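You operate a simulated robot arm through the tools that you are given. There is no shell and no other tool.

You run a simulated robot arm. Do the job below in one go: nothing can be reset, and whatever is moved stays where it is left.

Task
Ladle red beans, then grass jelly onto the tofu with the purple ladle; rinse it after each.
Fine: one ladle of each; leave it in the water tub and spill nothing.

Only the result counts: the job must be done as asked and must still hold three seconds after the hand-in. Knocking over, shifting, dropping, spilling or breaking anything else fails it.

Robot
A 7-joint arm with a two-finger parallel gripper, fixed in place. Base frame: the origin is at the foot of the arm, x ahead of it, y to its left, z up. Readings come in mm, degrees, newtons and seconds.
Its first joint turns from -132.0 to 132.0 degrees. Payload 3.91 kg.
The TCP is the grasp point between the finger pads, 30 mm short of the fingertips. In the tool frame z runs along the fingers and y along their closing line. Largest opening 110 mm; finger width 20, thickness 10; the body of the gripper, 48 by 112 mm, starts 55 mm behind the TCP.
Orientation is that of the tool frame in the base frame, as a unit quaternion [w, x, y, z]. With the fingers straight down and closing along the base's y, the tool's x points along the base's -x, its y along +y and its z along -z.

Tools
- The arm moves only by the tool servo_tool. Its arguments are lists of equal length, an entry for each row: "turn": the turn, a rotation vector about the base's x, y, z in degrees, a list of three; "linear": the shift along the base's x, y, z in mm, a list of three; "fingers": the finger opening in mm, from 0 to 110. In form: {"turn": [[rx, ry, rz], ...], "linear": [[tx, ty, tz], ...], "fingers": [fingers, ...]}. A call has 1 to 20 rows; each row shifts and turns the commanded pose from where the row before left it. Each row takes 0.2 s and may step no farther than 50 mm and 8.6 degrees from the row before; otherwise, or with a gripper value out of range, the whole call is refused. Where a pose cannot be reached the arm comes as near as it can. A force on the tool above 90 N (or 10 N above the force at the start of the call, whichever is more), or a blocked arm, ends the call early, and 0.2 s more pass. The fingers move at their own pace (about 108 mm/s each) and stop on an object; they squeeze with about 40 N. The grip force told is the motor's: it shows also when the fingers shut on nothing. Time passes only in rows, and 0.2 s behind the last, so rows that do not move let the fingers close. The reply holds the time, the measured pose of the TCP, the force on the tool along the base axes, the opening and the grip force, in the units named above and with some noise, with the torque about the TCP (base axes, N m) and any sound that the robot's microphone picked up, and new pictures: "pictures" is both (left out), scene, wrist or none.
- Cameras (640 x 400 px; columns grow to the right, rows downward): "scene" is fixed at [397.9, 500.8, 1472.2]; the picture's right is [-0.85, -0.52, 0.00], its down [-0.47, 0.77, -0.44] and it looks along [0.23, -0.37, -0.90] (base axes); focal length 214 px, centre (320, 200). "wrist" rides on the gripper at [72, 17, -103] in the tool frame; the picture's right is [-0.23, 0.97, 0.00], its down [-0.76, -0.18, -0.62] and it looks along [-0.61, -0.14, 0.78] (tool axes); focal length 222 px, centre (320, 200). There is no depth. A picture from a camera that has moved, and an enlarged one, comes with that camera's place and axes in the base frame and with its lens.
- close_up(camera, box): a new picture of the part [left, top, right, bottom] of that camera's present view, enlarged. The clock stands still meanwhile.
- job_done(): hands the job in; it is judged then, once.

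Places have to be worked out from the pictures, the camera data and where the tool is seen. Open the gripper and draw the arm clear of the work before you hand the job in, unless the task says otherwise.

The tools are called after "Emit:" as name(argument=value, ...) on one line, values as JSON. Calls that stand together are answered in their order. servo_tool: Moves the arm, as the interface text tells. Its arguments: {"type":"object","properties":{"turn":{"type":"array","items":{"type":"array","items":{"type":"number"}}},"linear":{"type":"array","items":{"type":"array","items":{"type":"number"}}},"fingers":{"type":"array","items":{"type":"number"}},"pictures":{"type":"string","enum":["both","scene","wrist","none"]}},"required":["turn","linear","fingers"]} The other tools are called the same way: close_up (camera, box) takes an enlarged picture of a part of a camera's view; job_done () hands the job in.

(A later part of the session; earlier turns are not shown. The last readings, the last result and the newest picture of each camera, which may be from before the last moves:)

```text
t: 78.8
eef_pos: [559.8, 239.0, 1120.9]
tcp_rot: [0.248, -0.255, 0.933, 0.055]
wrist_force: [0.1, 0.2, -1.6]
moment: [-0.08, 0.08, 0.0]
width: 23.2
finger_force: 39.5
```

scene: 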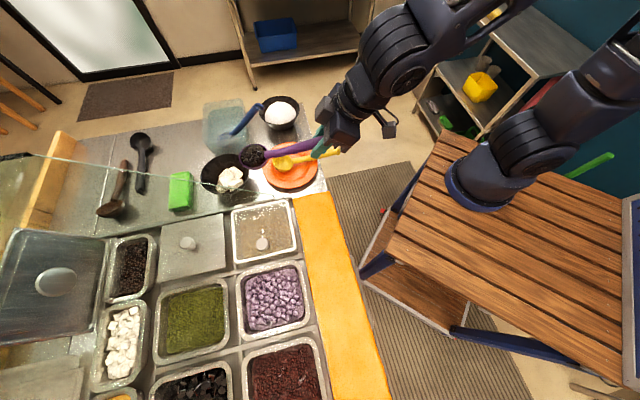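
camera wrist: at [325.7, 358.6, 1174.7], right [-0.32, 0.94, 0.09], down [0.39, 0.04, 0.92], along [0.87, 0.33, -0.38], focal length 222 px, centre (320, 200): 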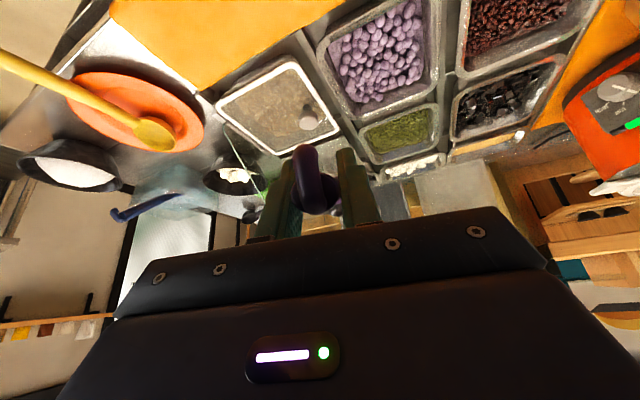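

I continue outward in smaller steps at the same height.

Emit:
servo_tool(turn=[[0, 0, 0], [0, 0, 0], [0, 0, 0], [0, 0, 0], [0, 0, 0], [0, 0, 0], [0, 0, 0]], linear=[[20, 0.8, 0], [20, 0.8, 0], [20, 0.8, 0], [20, 0.8, 0], [20, 0.8, 0], [20, 0.8, 0], [0, 0, 0]], fingers=[0, 0, 0, 0, 0, 0, 0])

Emit:
close_up(camera="scene", box=[185, 90, 305, 200])

Emit:
close_up(camera="wrist", box=[220, 60, 420, 240])

```text
t: 80.4
eef_pos: [678.7, 243.2, 1119.5]
tcp_rot: [0.249, -0.254, 0.933, 0.055]
wrist_force: [-0.3, 1.4, -1.6]
moment: [-0.09, 0.06, -0.04]
width: 23.3
finger_force: 39.7
camera wrist: at [572.2, 202.7, 1174.7], right [-0.32, 0.94, 0.09], down [0.39, 0.04, 0.92], along [0.87, 0.33, -0.38], focal length 222 px, centre (320, 200)
```

scene: 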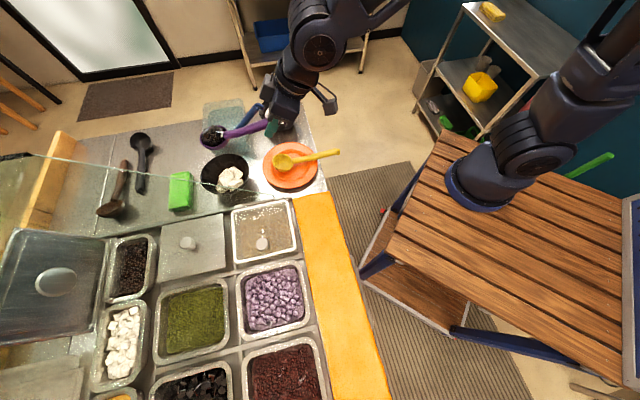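
wrist: 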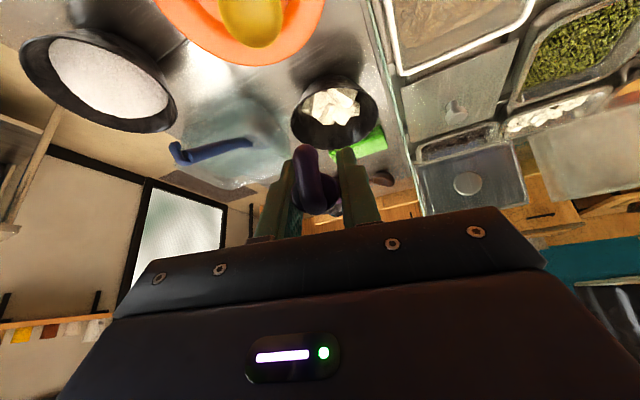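

```text
3.64 times, centred on (245, 145) of scene
camera zoom: at [397.9, 500.8, 1472.2], right [-0.85, -0.52, 0.0], down [-0.47, 0.77, -0.44], along [0.23, -0.37, -0.9], focal length 780 px, centre (593, 400)
```

zoom: 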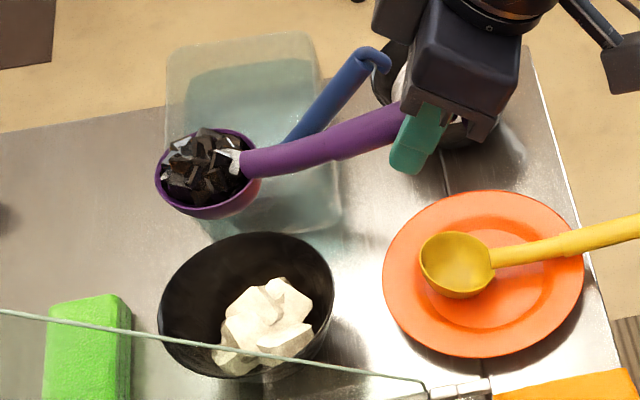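

```text
2.22 times, centred on (320, 150) of wrist
camera zoom: at [572.2, 202.7, 1174.7], right [-0.32, 0.94, 0.09], down [0.39, 0.04, 0.92], along [0.87, 0.33, -0.38], focal length 494 px, centre (320, 311)
```

zoom: 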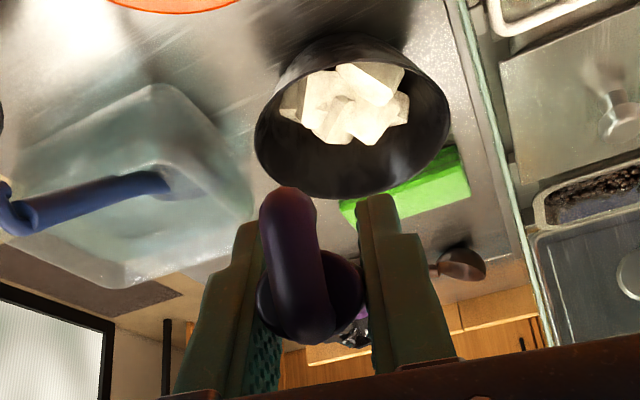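

Load intact and level. I move to the same pouring pose as for the beans, TCP ≈(720,244,1015).

Emit:
servo_tool(turn=[[0, 0, 0], [0, 0, 0], [0, 0, 0], [0, 0, 0], [0, 0, 0], [0, 0, 0], [0, 0, 0]], linear=[[7, 0.2, -15], [7, 0.2, -18], [7, 0.2, -18], [7, 0.2, -18], [7, 0.2, -18], [6, 0.2, -17], [0, 0, 0]], fingers=[0, 0, 0, 0, 0, 0, 0])

Emit:
close_up(camera="scene", box=[185, 105, 305, 205])

Emit:
close_up(camera="wrist", box=[220, 60, 420, 240])

```text
t: 82.0
eef_pos: [721.5, 246.1, 1015.5]
tcp_rot: [0.248, -0.254, 0.933, 0.055]
wrist_force: [-0.3, 0.0, -1.4]
moment: [-0.01, 0.08, -0.02]
width: 23.3
finger_force: 40.3
camera wrist: at [613.3, 204.1, 1070.7], right [-0.32, 0.94, 0.09], down [0.39, 0.04, 0.92], along [0.87, 0.33, -0.38], focal length 222 px, centre (320, 200)
```

scene: 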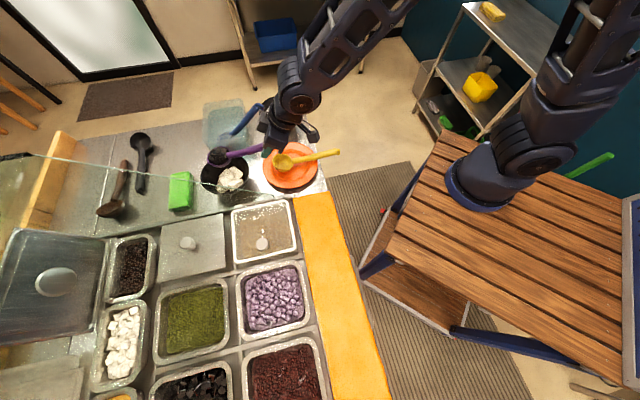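
wrist: 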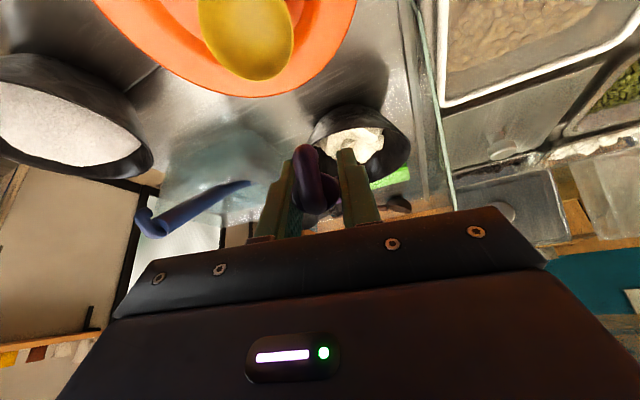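

```text
4.00 times, centred on (245, 155) of scene
camera zoom: at [397.9, 500.8, 1472.2], right [-0.85, -0.52, 0.0], down [-0.47, 0.77, -0.44], along [0.23, -0.37, -0.9], focal length 858 px, centre (620, 380)
```

zoom: 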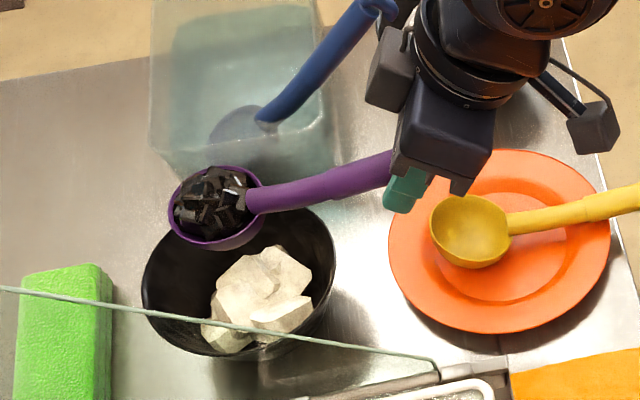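

```text
2.22 times, centred on (320, 150) of wrist
camera zoom: at [613.3, 204.1, 1070.7], right [-0.32, 0.94, 0.09], down [0.39, 0.04, 0.92], along [0.87, 0.33, -0.38], focal length 494 px, centre (320, 311)
```

zoom: 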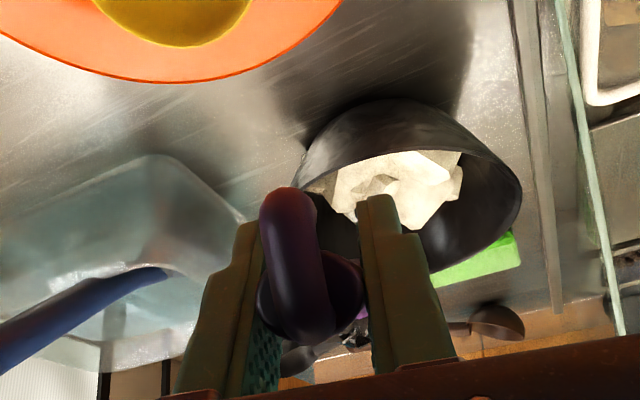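

The ladle is in the same place as for the bean pour. I roll it over the bowl in stages.

Emit:
servo_tool(turn=[[-6.64, -3.83, 2.29], [-6.64, -3.83, 2.29], [-6.64, -3.83, 2.29], [-6.64, -3.83, 2.29], [-6.64, -3.83, 2.29], [-6.64, -3.83, 2.29], [0, 0, 0]], linear=[[0, 0, 0], [0, 0, 0], [0, 0, 0], [0, 0, 0], [0, 0, 0], [0, 0, 0], [0, 0, 0]], fingers=[0, 0, 0, 0, 0, 0, 0], pictures="scene")

Emit:
close_up(camera="scene", box=[185, 105, 305, 205])

```text
t: 83.6
eef_pos: [721.3, 245.1, 1015.5]
tcp_rot: [0.317, -0.435, 0.793, -0.285]
wrist_force: [0.9, 0.0, -1.7]
moment: [-0.03, 0.1, 0.01]
width: 23.2
finger_force: 40.1
```

scene: 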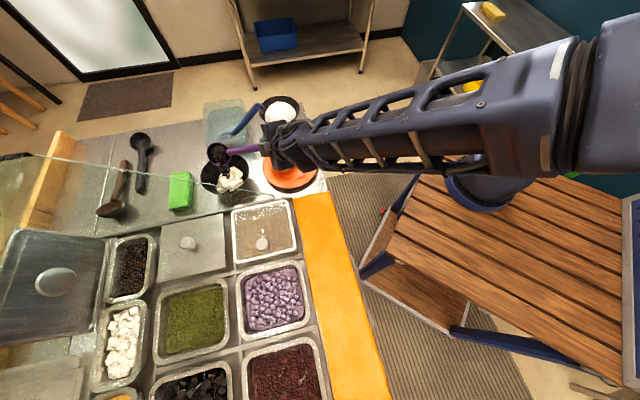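

```text
4.00 times, centred on (245, 155) of scene
camera zoom: at [397.9, 500.8, 1472.2], right [-0.85, -0.52, 0.0], down [-0.47, 0.77, -0.44], along [0.23, -0.37, -0.9], focal length 858 px, centre (620, 380)
```

zoom: 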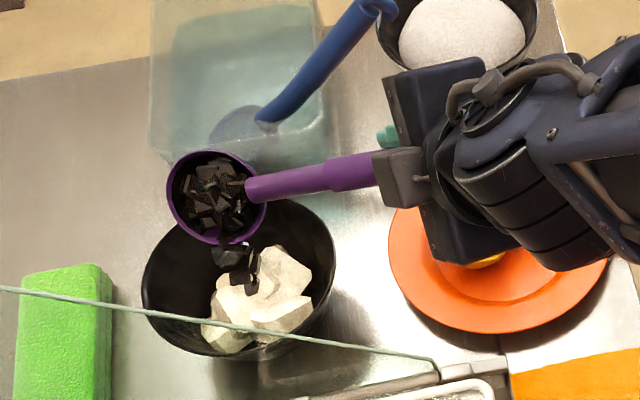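

Cubes are falling onto the tofu in the middle of the bowl. I continue the roll.

Emit:
servo_tool(turn=[[-6.64, -3.83, 2.29], [-6.64, -3.83, 2.29], [-6.64, -3.83, 2.29], [-6.64, -3.83, 2.29], [0, 0, 0], [-6.64, -3.83, 2.29], [-6.64, -3.83, 2.29], [-6.64, -3.83, 2.29], [-6.64, -3.83, 2.29], [-6.64, -3.83, 2.29], [0, 0, 0], [0, 0, 0]], linear=[[0, 0, 0], [0, 0, 0], [0, 0, 0], [0, 0, 0], [0, 0, 0], [0, 0, 0], [0, 0, 0], [0, 0, 0], [0, 0, 0], [0, 0, 0], [0, 0, 0], [0, 0, 0]], fingers=[0, 0, 0, 0, 0, 0, 0, 0, 0, 0, 0, 0])

Emit:
close_up(camera="scene", box=[185, 105, 305, 205])

```text
t: 86.2
eef_pos: [721.5, 245.4, 1019.9]
tcp_rot: [-0.317, 0.559, -0.345, 0.685]
wrist_force: [0.0, -0.2, 0.0]
moment: [-0.03, 0.05, 0.0]
width: 23.6
finger_force: 40.2
camera wrist: at [607.5, 188.8, 1030.7], right [0.09, -0.36, -0.93], down [-0.49, 0.8, -0.36], along [0.87, 0.48, -0.11], focal length 222 px, centre (320, 200)
```

scene: 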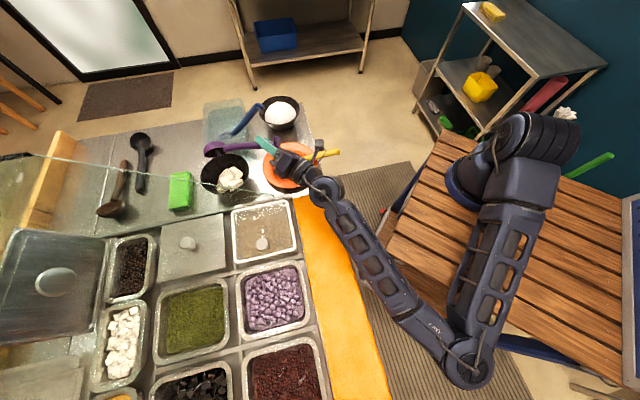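
wrist: 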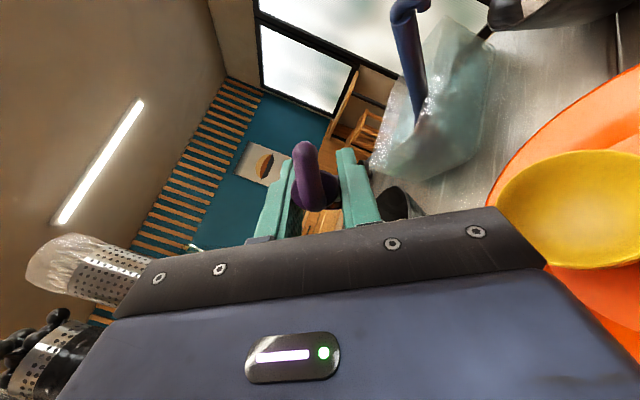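

```text
4.00 times, centred on (245, 155) of scene
camera zoom: at [397.9, 500.8, 1472.2], right [-0.85, -0.52, 0.0], down [-0.47, 0.77, -0.44], along [0.23, -0.37, -0.9], focal length 858 px, centre (620, 380)
```

zoom: 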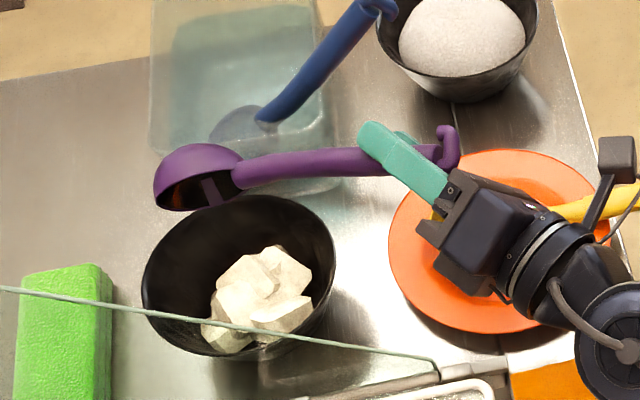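

I check the ladle and the area around the bowl for leftovers or spills.

Emit:
close_up(camera="scene", box=[195, 135, 265, 200])

```text
6.15 times, centred on (230, 168) of scene
camera zoom: at [397.9, 500.8, 1472.2], right [-0.85, -0.52, 0.0], down [-0.47, 0.77, -0.44], along [0.23, -0.37, -0.9], focal length 1320 px, centre (874, 400)
```

zoom: 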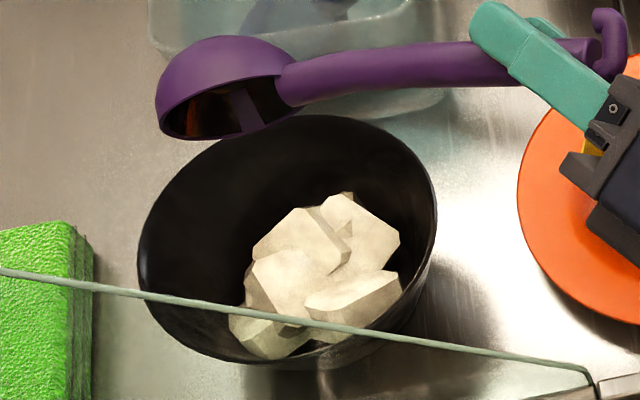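

The ladle is emptied and nothing lies on the counter. I roll back upright.

Emit:
servo_tool(turn=[[6.64, 3.83, -2.29], [6.64, 3.83, -2.29], [6.64, 3.83, -2.29], [6.64, 3.83, -2.29], [6.64, 3.83, -2.29], [6.64, 3.83, -2.29], [6.64, 3.83, -2.29], [6.64, 3.83, -2.29], [6.64, 3.83, -2.29], [6.64, 3.83, -2.29], [6.64, 3.83, -2.29], [6.64, 3.83, -2.29], [6.64, 3.83, -2.29], [6.64, 3.83, -2.29], [6.64, 3.83, -2.29], [0, 0, 0], [0, 0, 0]], linear=[[0, 0, 0], [0, 0, 0], [0, 0, 0], [0, 0, 0], [0, 0, 0], [0, 0, 0], [0, 0, 0], [0, 0, 0], [0, 0, 0], [0, 0, 0], [0, 0, 0], [0, 0, 0], [0, 0, 0], [0, 0, 0], [0, 0, 0], [0, 0, 0], [0, 0, 0]], fingers=[0, 0, 0, 0, 0, 0, 0, 0, 0, 0, 0, 0, 0, 0, 0, 0, 0])

Emit:
close_up(camera="scene", box=[185, 105, 305, 205])

Emit:
close_up(camera="wrist", box=[220, 60, 420, 240])

```text
t: 89.8
eef_pos: [720.3, 247.1, 1016.0]
tcp_rot: [0.249, -0.253, 0.933, 0.056]
wrist_force: [0.3, 0.2, -0.4]
moment: [-0.08, 0.07, 0.02]
width: 23.4
finger_force: 40.2
camera wrist: at [613.7, 204.0, 1070.8], right [-0.32, 0.94, 0.09], down [0.39, 0.04, 0.92], along [0.87, 0.33, -0.38], focal length 222 px, centre (320, 200)
```

scene: 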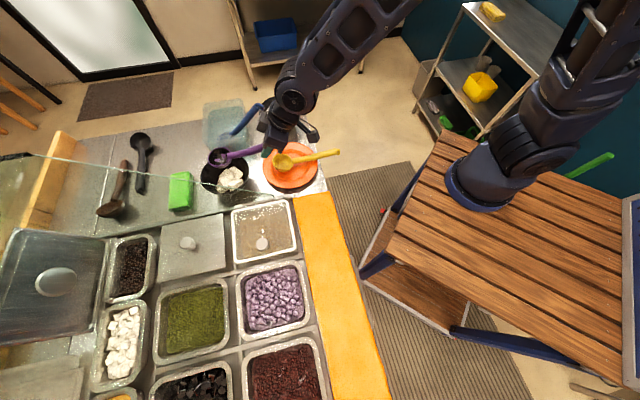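
wrist: 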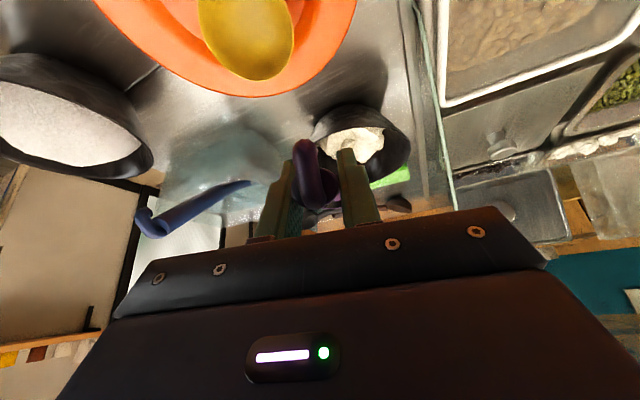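

```text
4.00 times, centred on (245, 155) of scene
camera zoom: at [397.9, 500.8, 1472.2], right [-0.85, -0.52, 0.0], down [-0.47, 0.77, -0.44], along [0.23, -0.37, -0.9], focal length 858 px, centre (620, 380)
```

zoom: 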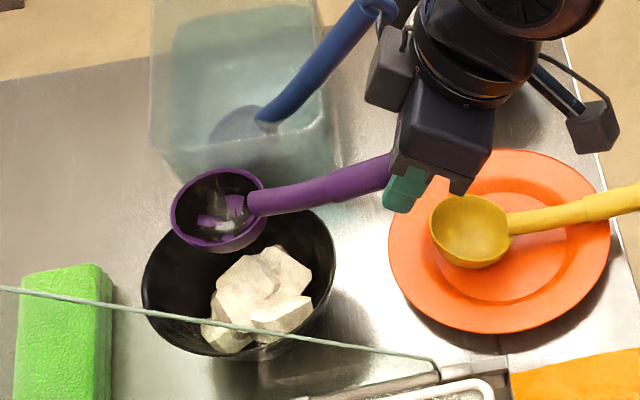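

```text
2.22 times, centred on (320, 150) of wrist
camera zoom: at [613.7, 204.0, 1070.8], right [-0.32, 0.94, 0.09], down [0.39, 0.04, 0.92], along [0.87, 0.33, -0.38], focal length 494 px, centre (320, 311)
```

zoom: 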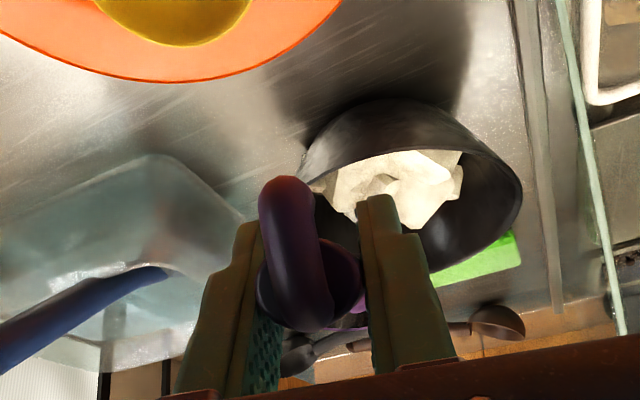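

Only jelly residue remains. I repeat the proven route to the tub: raise, pitch down, then move over the tub.

Emit:
servo_tool(turn=[[0, 0, 0], [0, 0, 0], [-2.72, 4.9, 0], [-2.72, 4.9, 0], [-2.72, 4.9, 0], [-2.72, 4.9, 0], [0, 0, 0], [0, 0, 0], [0, 0, 0], [0, 0, 0], [0, 0, 3.4], [0, 0, 3.4], [0, 0, 3.4], [0, 0, 3.4], [0, 0, 3.4], [0, 0, 0]], linear=[[0, 0, 20], [0, 0, 25], [0, 0, 25], [0, 0, 20], [0, 0, 10], [0, -1, 0], [10, -24, 0], [10, -24, 0], [10, -24, 0], [10, -22, 0], [35, -15, 0], [35, -15, 0], [35, -15, 0], [35, -15, 0], [33, -14, 0], [0, 0, 0]], fingers=[0, 0, 0, 0, 0, 0, 0, 0, 0, 0, 0, 0, 0, 0, 0, 0])

Emit:
close_up(camera="scene", box=[185, 30, 305, 160])

Emit:
close_up(camera="wrist", box=[220, 20, 560, 240])

```text
t: 93.2
eef_pos: [934.2, 76.5, 1117.0]
tcp_rot: [0.059, -0.403, 0.913, 0.018]
wrist_force: [0.0, 0.7, -0.9]
moment: [-0.03, -0.01, 0.0]
width: 23.2
finger_force: 39.7
camera wrist: at [864.3, 25.9, 1210.7], right [-0.57, 0.82, 0.01], down [0.58, 0.39, 0.71], along [0.58, 0.41, -0.7], focal length 222 px, centre (320, 200)
```

scene: 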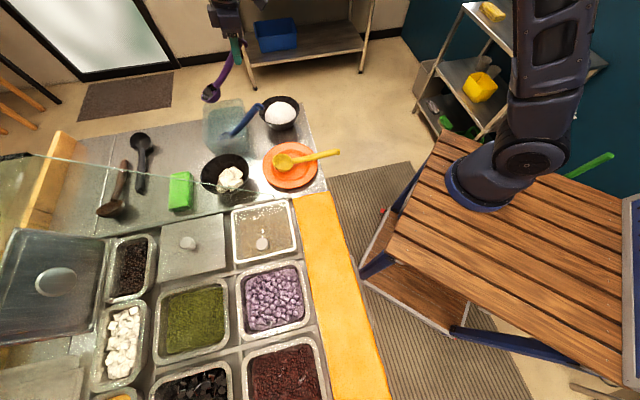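
wrist: 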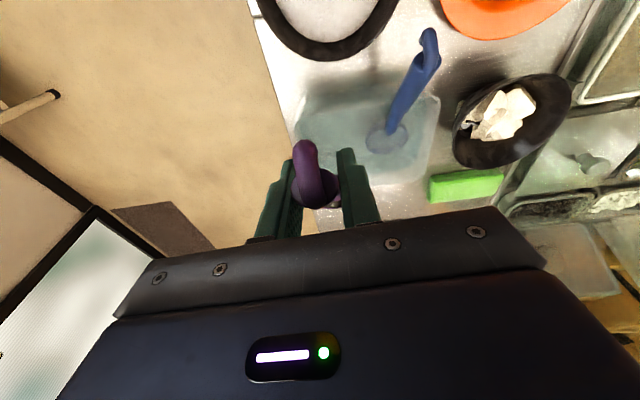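

```text
3.08 times, centred on (245, 95) of scene
camera zoom: at [397.9, 500.8, 1472.2], right [-0.85, -0.52, 0.0], down [-0.47, 0.77, -0.44], along [0.23, -0.37, -0.9], focal length 660 px, centre (551, 523)
```

zoom: 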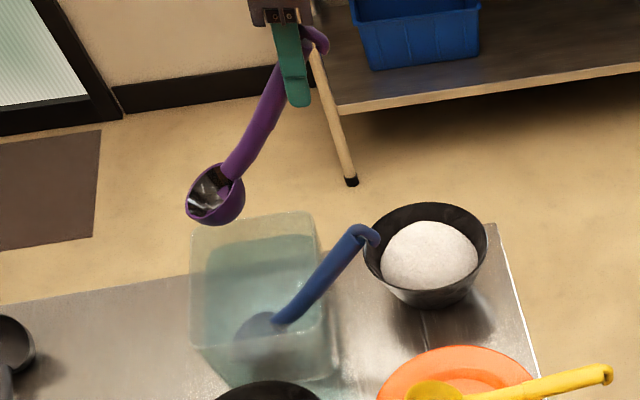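

```text
1.82 times, centred on (390, 130) of wrist
camera zoom: at [864.3, 25.9, 1210.7], right [-0.57, 0.82, 0.01], down [0.58, 0.39, 0.71], along [0.58, 0.41, -0.7], focal length 404 px, centre (193, 327)
```

zoom: 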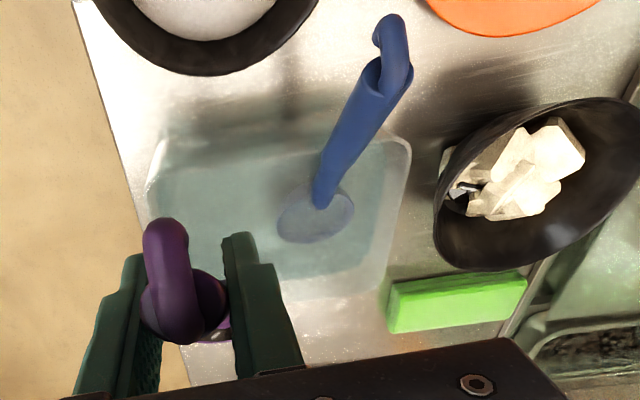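

Jelly cubes are visible in the bowl beside the tofu. I lower the ladle into the water, as before, and swirl it.

Emit:
servo_tool(turn=[[0, 0, 0], [0, 0, 0], [0, 0, 0], [0, 0, 0], [0, 0, 0], [0, 0, 0], [0, 0, 0], [0, 0, 0], [0, 0, 0], [0, 0, 0], [0, 0, 0], [0, 0, 0], [0, 0, 0], [0, 0, 0], [0, 0, 0], [0, 0, 0]], linear=[[2, 1, -20], [2, 1, -20], [0, 0, -20], [0, 0, -20], [0, 0, -20], [0, 0, -19], [0, 0, 0], [-5, -5, 0], [-5, -5, 0], [5, 5, -5], [5, 5, 0], [-5, -5, 5], [-5, -5, 0], [5, 5, -5], [5, 5, 5], [0, 0, 0]], fingers=[0, 0, 0, 0, 0, 0, 0, 0, 0, 0, 0, 0, 0, 0, 0, 0])

Emit:
close_up(camera="scene", box=[195, 80, 265, 140])

Emit:
close_up(camera="wrist", box=[220, 40, 480, 220])

```text
t: 96.6
eef_pos: [938.0, 79.2, 995.5]
tcp_rot: [0.059, -0.402, 0.913, 0.018]
wrist_force: [-0.9, -0.4, -1.2]
moment: [-0.05, 0.02, 0.02]
width: 23.3
finger_force: 39.8
camera wrist: at [867.8, 28.6, 1090.7], right [-0.57, 0.82, 0.01], down [0.58, 0.39, 0.71], along [0.58, 0.41, -0.7], focal length 222 px, centre (320, 200)
```

scene: 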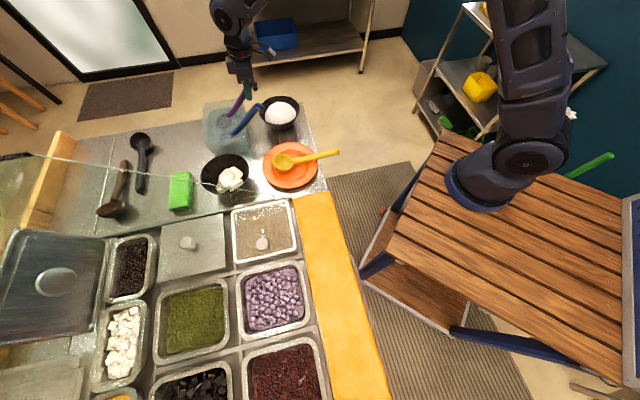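
wrist: 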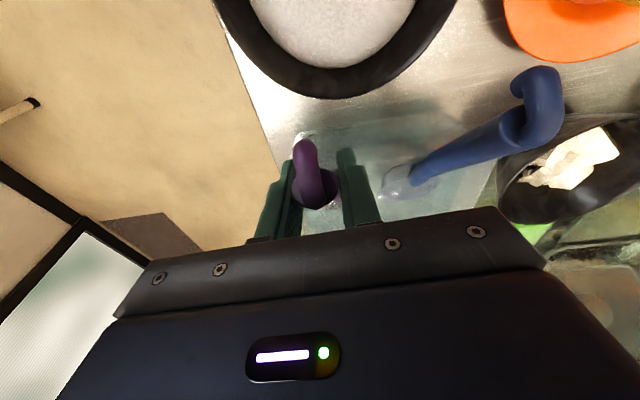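

```text
6.67 times, centred on (230, 110) of scene
camera zoom: at [397.9, 500.8, 1472.2], right [-0.85, -0.52, 0.0], down [-0.47, 0.77, -0.44], along [0.23, -0.37, -0.9], focal length 1430 px, centre (920, 800)
```

zoom: 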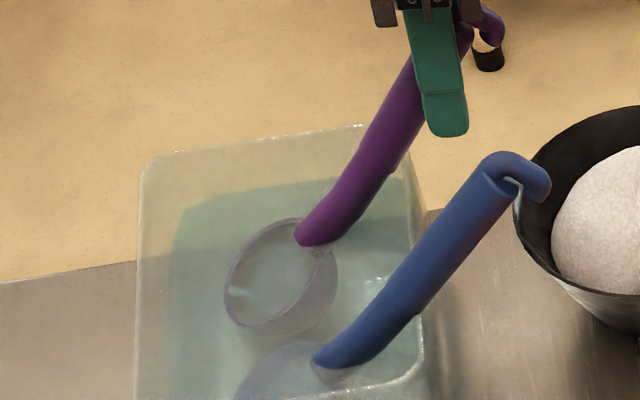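

```text
2.22 times, centred on (350, 130) of wrist
camera zoom: at [867.8, 28.6, 1090.7], right [-0.57, 0.82, 0.01], down [0.58, 0.39, 0.71], along [0.58, 0.41, -0.7], focal length 494 px, centre (253, 356)
```

zoom: 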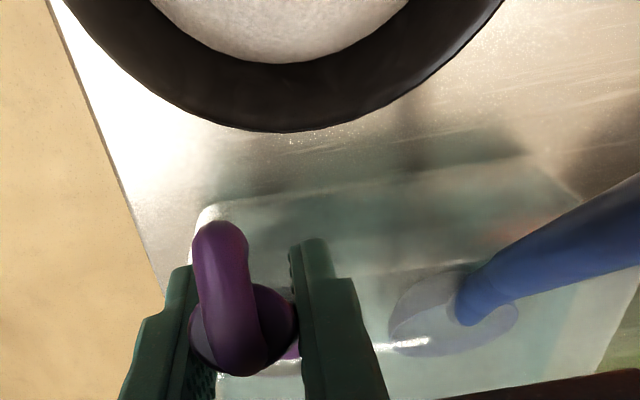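

The ladle is clean again. I lower it gently toward its resting position, watching for contact.

Emit:
servo_tool(turn=[[0, 0, 0], [0, 0, 0], [0, 0, 0], [0, 0, 0]], linear=[[1, 0, -4], [1, 0, -3], [0, 0, -3], [0, 0, 0]], fingers=[0, 0, 0, 0], pictures="scene")

Emit:
close_up(camera="scene", box=[195, 80, 265, 140])

```text
t: 97.6
eef_pos: [938.9, 79.0, 987.9]
tcp_rot: [0.059, -0.402, 0.913, 0.019]
wrist_force: [-2.3, -2.3, 13.3]
moment: [0.84, -0.86, -0.05]
width: 23.3
finger_force: 40.3
```

scene: 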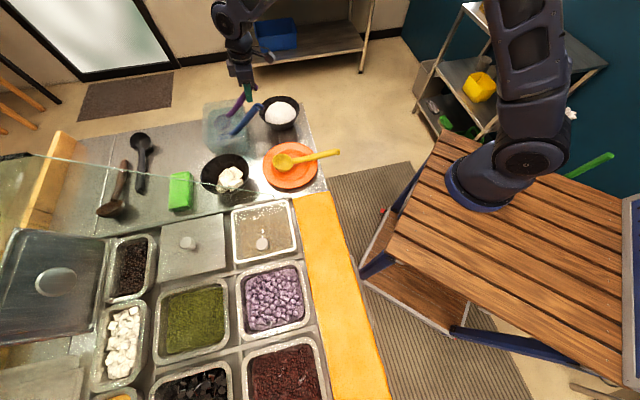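

```text
6.67 times, centred on (230, 110) of scene
camera zoom: at [397.9, 500.8, 1472.2], right [-0.85, -0.52, 0.0], down [-0.47, 0.77, -0.44], along [0.23, -0.37, -0.9], focal length 1430 px, centre (920, 800)
```

zoom: 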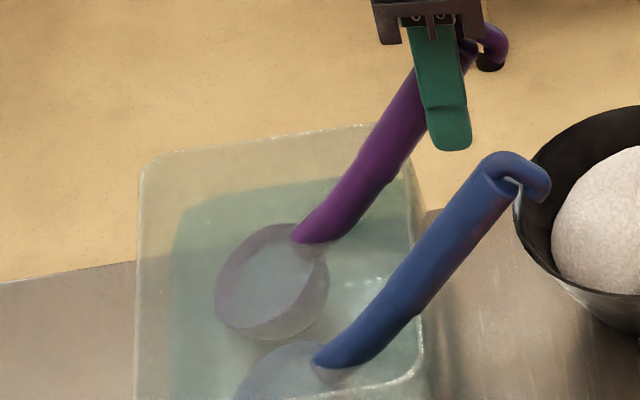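

The bowl has touched the tub floor. I tip the handle down about 3° toward the tub rim, to its natural resting attitude, before releasing.

Emit:
servo_tool(turn=[[0, 0, 0], [1.13, -1.13, 0], [1.13, -1.13, 0], [0, 0, 0]], linear=[[0, 0, 3], [-1.7, -1.7, -3], [-1.7, -1.7, -3], [0, 0, 0]], fingers=[0, 0, 0, 0])

Emit:
close_up(camera="scene", box=[195, 80, 265, 140])

```text
t: 98.6
eef_pos: [936.4, 75.1, 983.3]
tcp_rot: [0.085, -0.402, 0.911, 0.029]
wrist_force: [0.5, 2.3, 3.0]
moment: [0.16, -0.07, 0.01]
width: 23.3
finger_force: 40.1
camera wrist: at [862.7, 21.9, 1073.0], right [-0.57, 0.82, 0.02], down [0.55, 0.36, 0.75], along [0.61, 0.44, -0.66], focal length 222 px, centre (320, 200)
```

scene: 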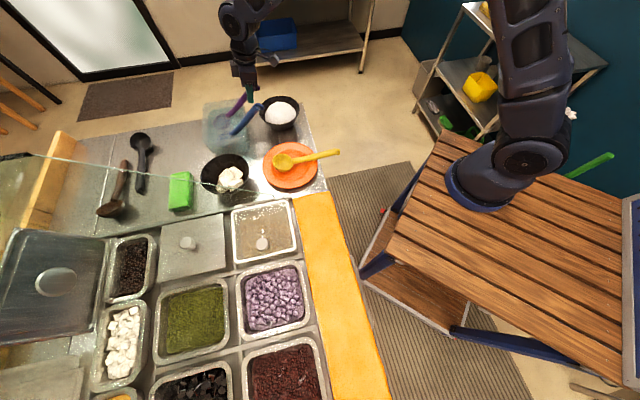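
wrist: 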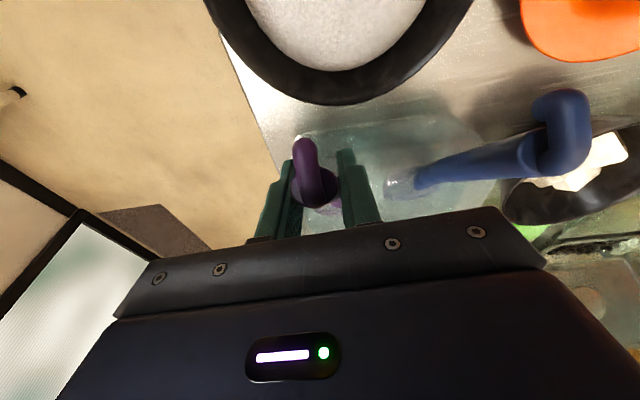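

```text
6.67 times, centred on (230, 110) of scene
camera zoom: at [397.9, 500.8, 1472.2], right [-0.85, -0.52, 0.0], down [-0.47, 0.77, -0.44], along [0.23, -0.37, -0.9], focal length 1430 px, centre (920, 800)
```

zoom: 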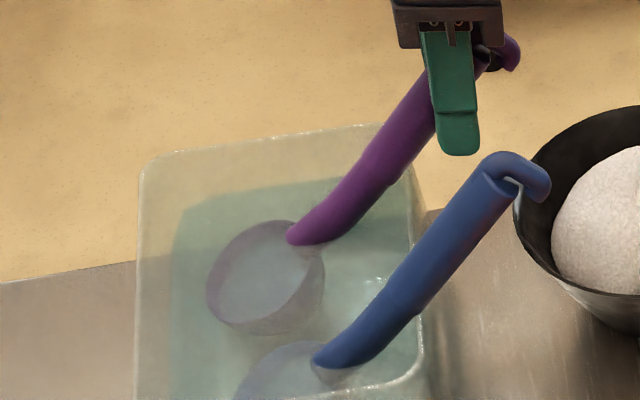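

Contact is light now and the handle is practically on the rim. I open the fingers just enough to free the handle.

Emit:
servo_tool(turn=[[0, 0, 0], [0, 0, 0], [0, 0, 0], [0, 0, 0], [0, 0, 0]], linear=[[0, 0, 0], [0, 0, 0], [0, 0, 0], [0, 0, 0], [0, 0, 0]], fingers=[26, 32, 45, 60, 60])

Emit:
close_up(camera="scene", box=[195, 70, 275, 140])

Emit:
close_up(camera="wrist", box=[220, 40, 480, 230])

```text
t: 99.8
eef_pos: [935.2, 76.6, 982.6]
tcp_rot: [0.085, -0.402, 0.911, 0.028]
wrist_force: [0.8, 0.3, -0.3]
moment: [-0.01, 0.03, 0.0]
width: 60.1
finger_force: 0.0
camera wrist: at [862.8, 21.6, 1072.9], right [-0.57, 0.82, 0.02], down [0.55, 0.36, 0.75], along [0.61, 0.44, -0.66], focal length 222 px, centre (320, 200)
```

scene: 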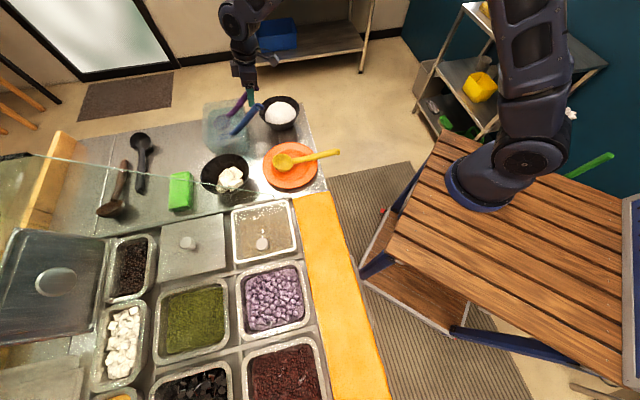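
wrist: 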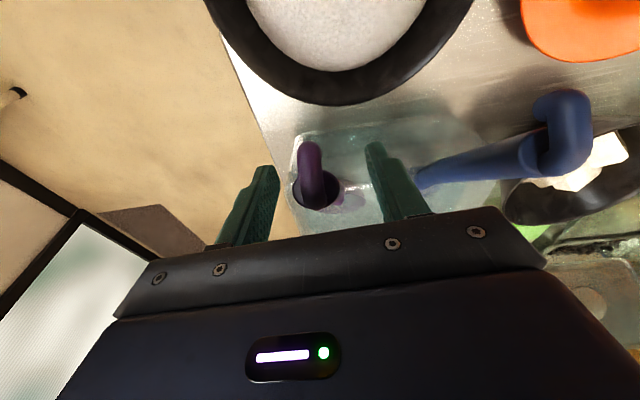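

```text
5.71 times, centred on (235, 105) of scene
camera zoom: at [397.9, 500.8, 1472.2], right [-0.85, -0.52, 0.0], down [-0.47, 0.77, -0.44], along [0.23, -0.37, -0.9], focal length 1226 px, centre (806, 743)
```

zoom: 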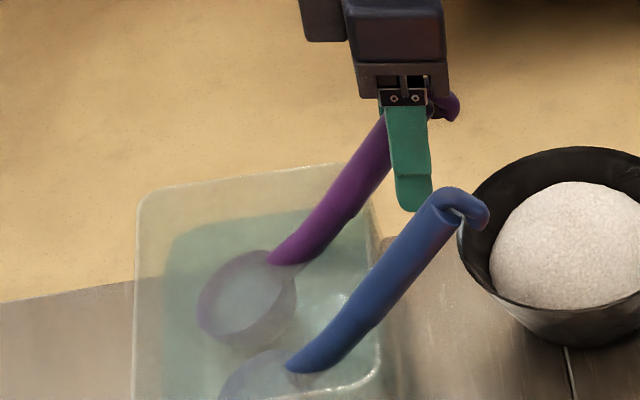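

```text
2.11 times, centred on (350, 135) of wrist
camera zoom: at [862.8, 21.6, 1072.9], right [-0.57, 0.82, 0.02], down [0.55, 0.36, 0.75], along [0.61, 0.44, -0.66], focal length 468 px, centre (257, 337)
```

zoom: 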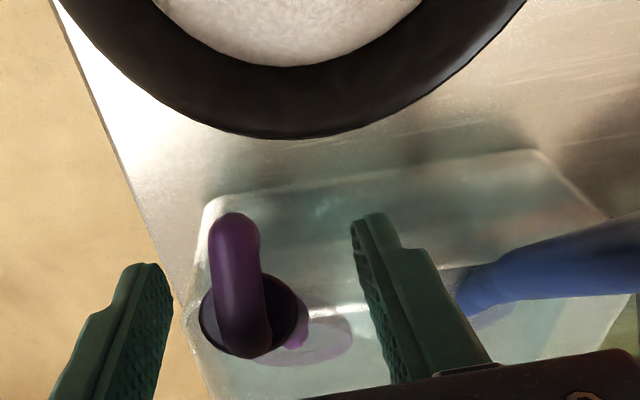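

The ladle rests stably in the tub, free of the fingers. I withdraw straight up, clear of both handles.

Emit:
servo_tool(turn=[[0, 0, 0], [0, 0, 0], [0, 0, 0], [0, 0, 0], [0, 0, 0], [0, 0, 0], [0, 0, 0]], linear=[[0, 0, 15], [0, 0, 20], [0, 0, 25], [0, 0, 25], [0, 0, 30], [0, 0, 25], [0, 0, 0]], fingers=[60, 60, 60, 60, 60, 60, 60])

Emit:
close_up(camera="wrist", box=[200, 20, 600, 240])

Emit:
close_up(camera="scene", box=[185, 60, 325, 210])

```text
t: 101.4
eef_pos: [936.0, 74.8, 1123.2]
tcp_rot: [0.085, -0.402, 0.911, 0.028]
wrist_force: [0.8, -0.9, 0.2]
moment: [0.03, 0.0, 0.01]
width: 59.8
finger_force: 0.1
camera wrist: at [862.7, 22.0, 1213.0], right [-0.57, 0.82, 0.02], down [0.55, 0.36, 0.75], along [0.61, 0.44, -0.66], focal length 222 px, centre (320, 200)
```

scene: 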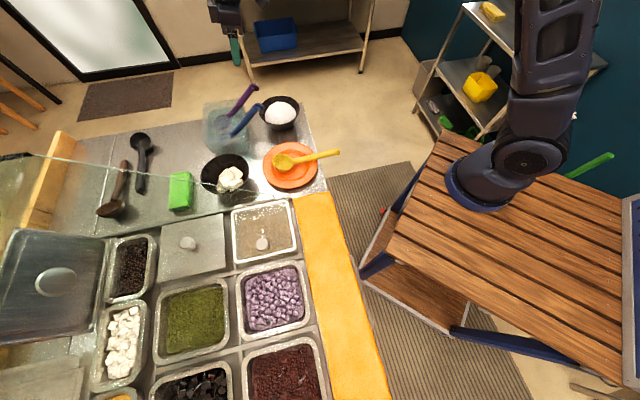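
wrist: 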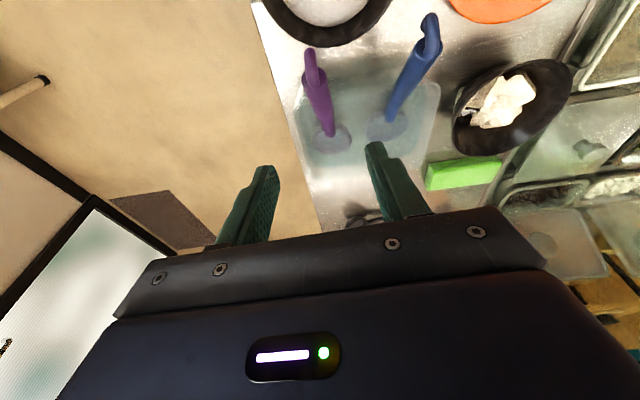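

```text
1.60 times, centred on (400, 130) of wrist
camera zoom: at [862.7, 22.0, 1213.0], right [-0.57, 0.82, 0.02], down [0.55, 0.36, 0.75], along [0.61, 0.44, -0.66], focal length 355 px, centre (192, 312)
```

zoom: 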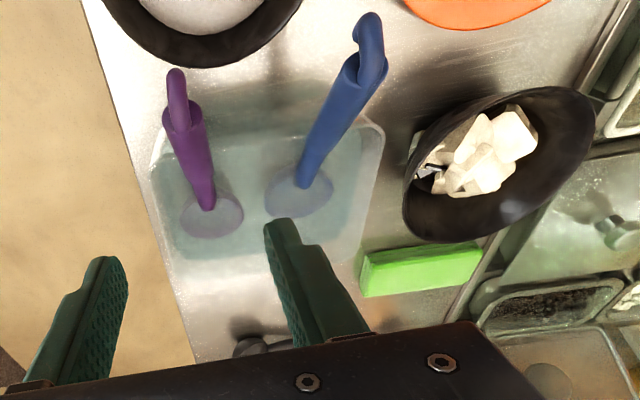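

```text
2.67 times, centred on (255, 135) of scene
camera zoom: at [397.9, 500.8, 1472.2], right [-0.85, -0.52, 0.0], down [-0.47, 0.77, -0.44], along [0.23, -0.37, -0.9], focal length 572 px, centre (493, 373)
```

zoom: 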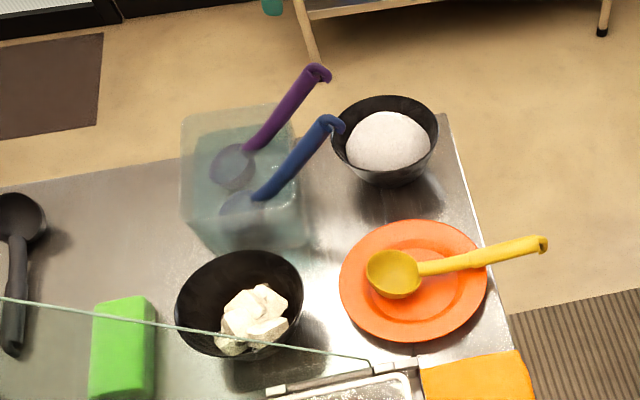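

The ladle is back in the tub as at the start, with nothing else shifted. I inspect the tofu bowl for both toppings.

Emit:
close_up(camera="wrist", box=[430, 40, 590, 170])

Emit:
servo_tool(turn=[[0, 0, -4], [0, 0, -4], [0, 0, -4], [0, 0, -4], [0, 0, 0], [0, 0, 0], [0, 0, 0], [0, 0, 0], [0, 0, 0]], linear=[[-30, 0, 5], [-30, 10, 5], [-30, 10, 5], [-30, 10, 5], [-30, 10, 0], [-30, 10, 0], [-20, 10, 0], [-10, 10, 0], [0, 0, 0]], fingers=[60, 60, 60, 60, 60, 60, 60, 60, 60])

Emit:
close_up(camera="wrist", box=[280, 40, 480, 210])

```text
3.08 times, centred on (510, 105) of wrist
camera zoom: at [862.7, 22.0, 1213.0], right [-0.57, 0.82, 0.02], down [0.55, 0.36, 0.75], along [0.61, 0.44, -0.66], focal length 684 px, centre (-265, 492)
```

zoom: 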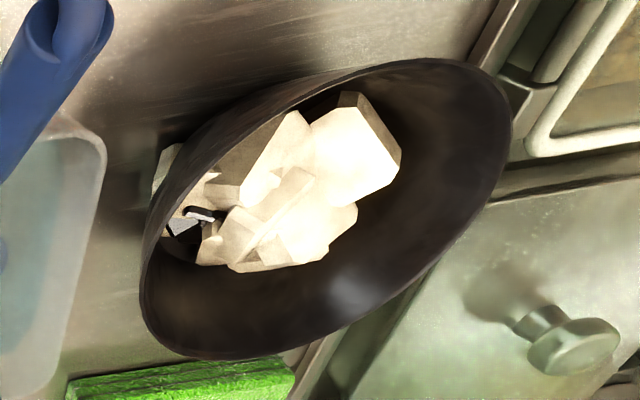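

```text
t: 103.4
eef_pos: [725.3, 147.0, 1144.0]
tcp_rot: [0.088, -0.271, 0.958, 0.016]
wrist_force: [-0.4, -0.8, 0.2]
moment: [0.01, 0.0, -0.01]
width: 60.0
finger_force: 0.0
camera wrist: at [640.3, 114.4, 1232.7], right [-0.32, 0.95, 0.02], down [0.63, 0.19, 0.75], along [0.71, 0.25, -0.66], focal length 222 px, centre (320, 200)
```

scene: 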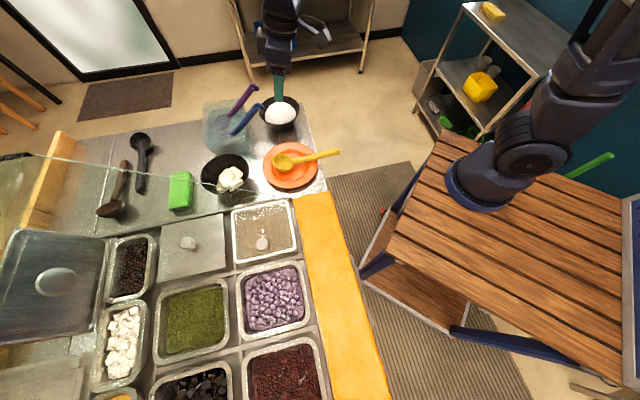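
wrist: 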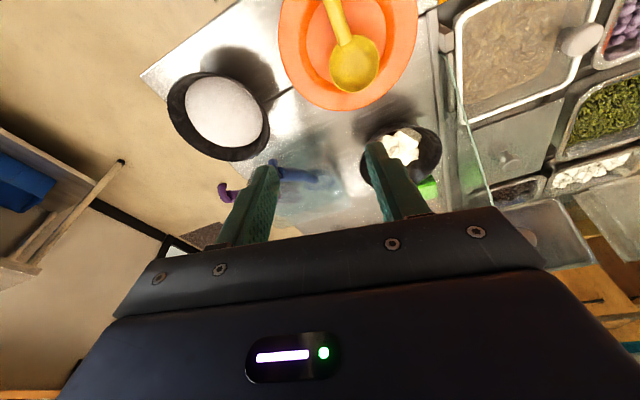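

```text
2.35 times, centred on (380, 125) of wrist
camera zoom: at [640.3, 114.4, 1232.7], right [-0.32, 0.95, 0.02], down [0.63, 0.19, 0.75], along [0.71, 0.25, -0.66], focal length 523 px, centre (179, 376)
```

zoom: 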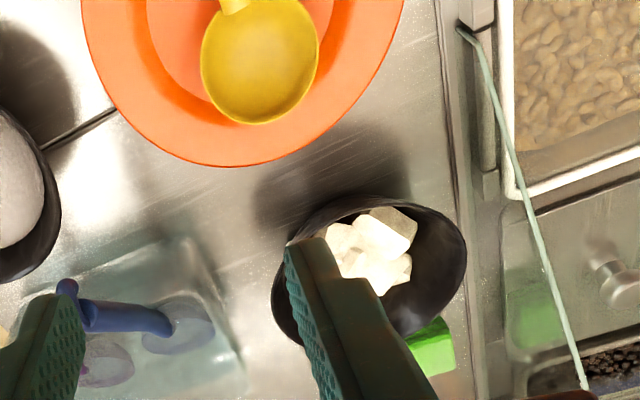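

A few jelly cubes show between tofu and bowl wall. For a proper look from above I move the camera over the tofu bowl, staying high above the glass.

Emit:
servo_tool(turn=[[0, 0, 0], [0, 0, 0], [0, 0, 0], [0, 0, 0], [0, 0, 0], [0, 0, 0]], linear=[[7, 30, 8], [7, 32, 8], [7, 32, 0], [7, 32, 0], [7, 32, 0], [0, 0, 0]], fingers=[80, 110, 110, 110, 110, 110])

Emit:
close_up(camera="wrist", box=[240, 40, 440, 200])

```text
t: 104.8
eef_pos: [760.5, 304.3, 1161.6]
tcp_rot: [0.087, -0.272, 0.958, 0.016]
wrist_force: [0.5, -0.8, 0.1]
moment: [-0.01, 0.01, -0.02]
width: 110.0
finger_force: 0.1
camera wrist: at [675.5, 272.7, 1249.6], right [-0.32, 0.95, 0.02], down [0.63, 0.19, 0.75], along [0.71, 0.25, -0.66], focal length 222 px, centre (320, 200)
```

scene: 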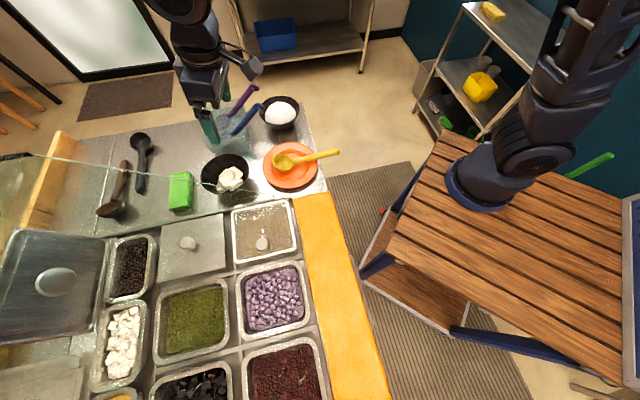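
wrist: 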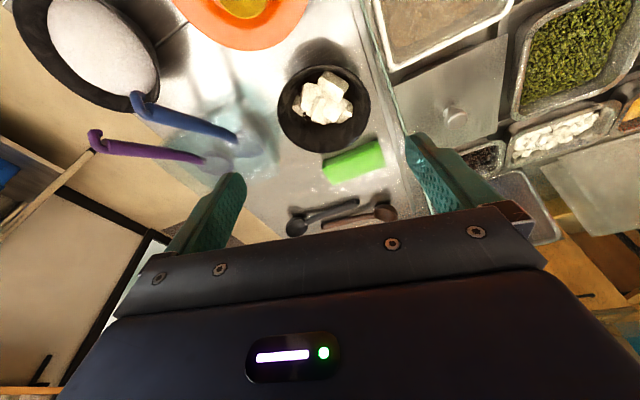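

```text
2.50 times, centred on (340, 120) of wrist
camera zoom: at [675.5, 272.7, 1249.6], right [-0.32, 0.95, 0.02], down [0.63, 0.19, 0.75], along [0.71, 0.25, -0.66], focal length 555 px, centre (270, 400)
```

zoom: 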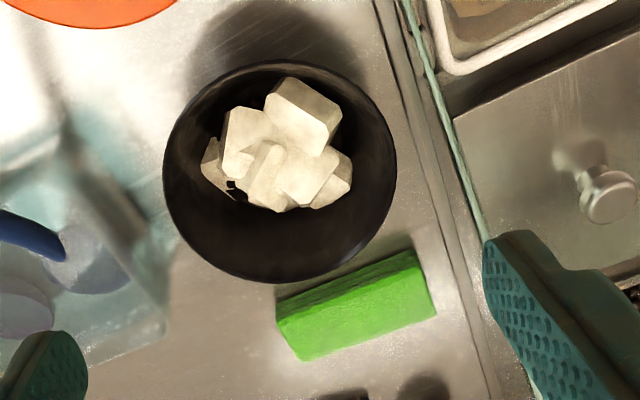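

Emit:
close_up(camera="wrist", box=[270, 55, 375, 155])

```text
4.00 times, centred on (322, 105) of wrist
camera zoom: at [675.5, 272.7, 1249.6], right [-0.32, 0.95, 0.02], down [0.63, 0.19, 0.75], along [0.71, 0.25, -0.66], focal length 888 px, centre (310, 580)
```

zoom: 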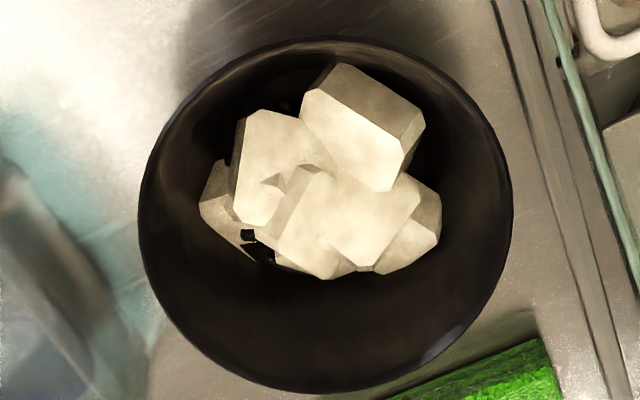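

Looking down into the bowl, some dark red beans show behind the tofu and black jelly cubes beside it; most of the toppings lie under the tofu. Nothing is spilled, so I draw the arm back clear of the counter.

Emit:
servo_tool(turn=[[0, 0, 0], [0, 0, 0], [0, 0, 0], [0, 0, 0], [0, 0, 0], [0, 0, 0], [0, 0, 0], [0, 0, 0], [0, 0, 0], [0, 0, 0]], linear=[[-30, -10, 10], [-40, -10, 10], [-40, -10, 10], [-40, -10, 10], [-40, -5, 10], [-40, 0, 10], [-40, 0, 0], [-40, 0, 0], [0, 0, 0], [0, 0, 0]], fingers=[110, 110, 110, 110, 110, 110, 110, 110, 110, 110])

Emit:
close_up(camera="scene", box=[0, 60, 400, 400])

Emit:
close_up(camera="scene", box=[185, 70, 345, 210])

```text
t: 107.0
eef_pos: [451.7, 258.5, 1219.5]
tcp_rot: [0.087, -0.272, 0.958, 0.017]
wrist_force: [-0.5, 0.0, 0.7]
moment: [0.04, 0.03, -0.02]
width: 110.2
finger_force: 0.1
camera wrist: at [366.8, 227.8, 1309.0], right [-0.32, 0.95, 0.02], down [0.63, 0.19, 0.75], along [0.71, 0.25, -0.66], focal length 222 px, centre (320, 200)
```

scene: 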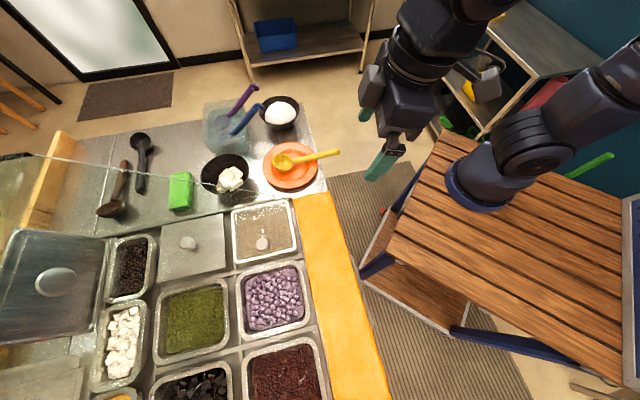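
wrist: 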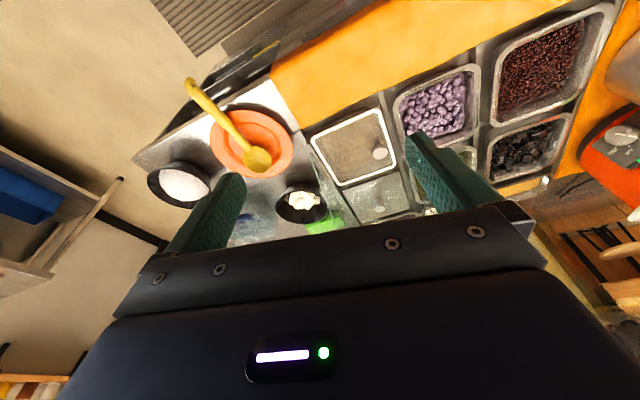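

```text
1.18 times, centred on (200, 230) of scene
camera zoom: at [397.9, 500.8, 1472.2], right [-0.85, -0.52, 0.0], down [-0.47, 0.77, -0.44], along [0.23, -0.37, -0.9], focal length 252 px, centre (461, 165)
```

zoom: 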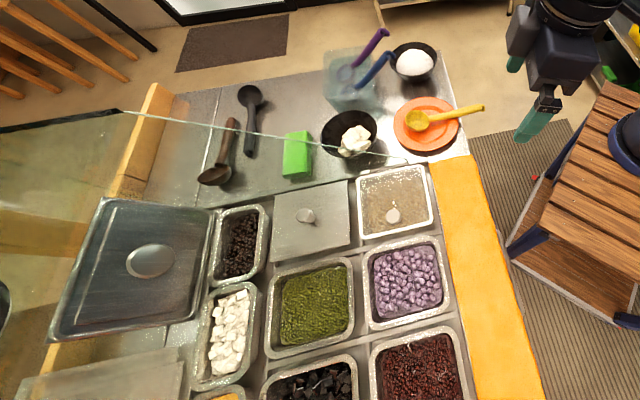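

```text
2.86 times, centred on (265, 140) of scene
camera zoom: at [397.9, 500.8, 1472.2], right [-0.85, -0.52, 0.0], down [-0.47, 0.77, -0.44], along [0.23, -0.37, -0.9], focal length 613 px, centre (477, 371)
```

zoom: 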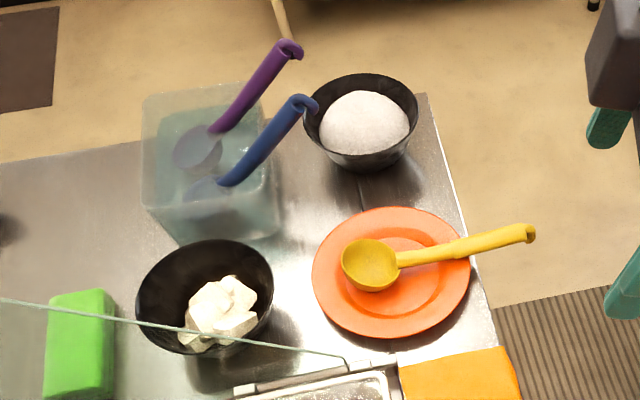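

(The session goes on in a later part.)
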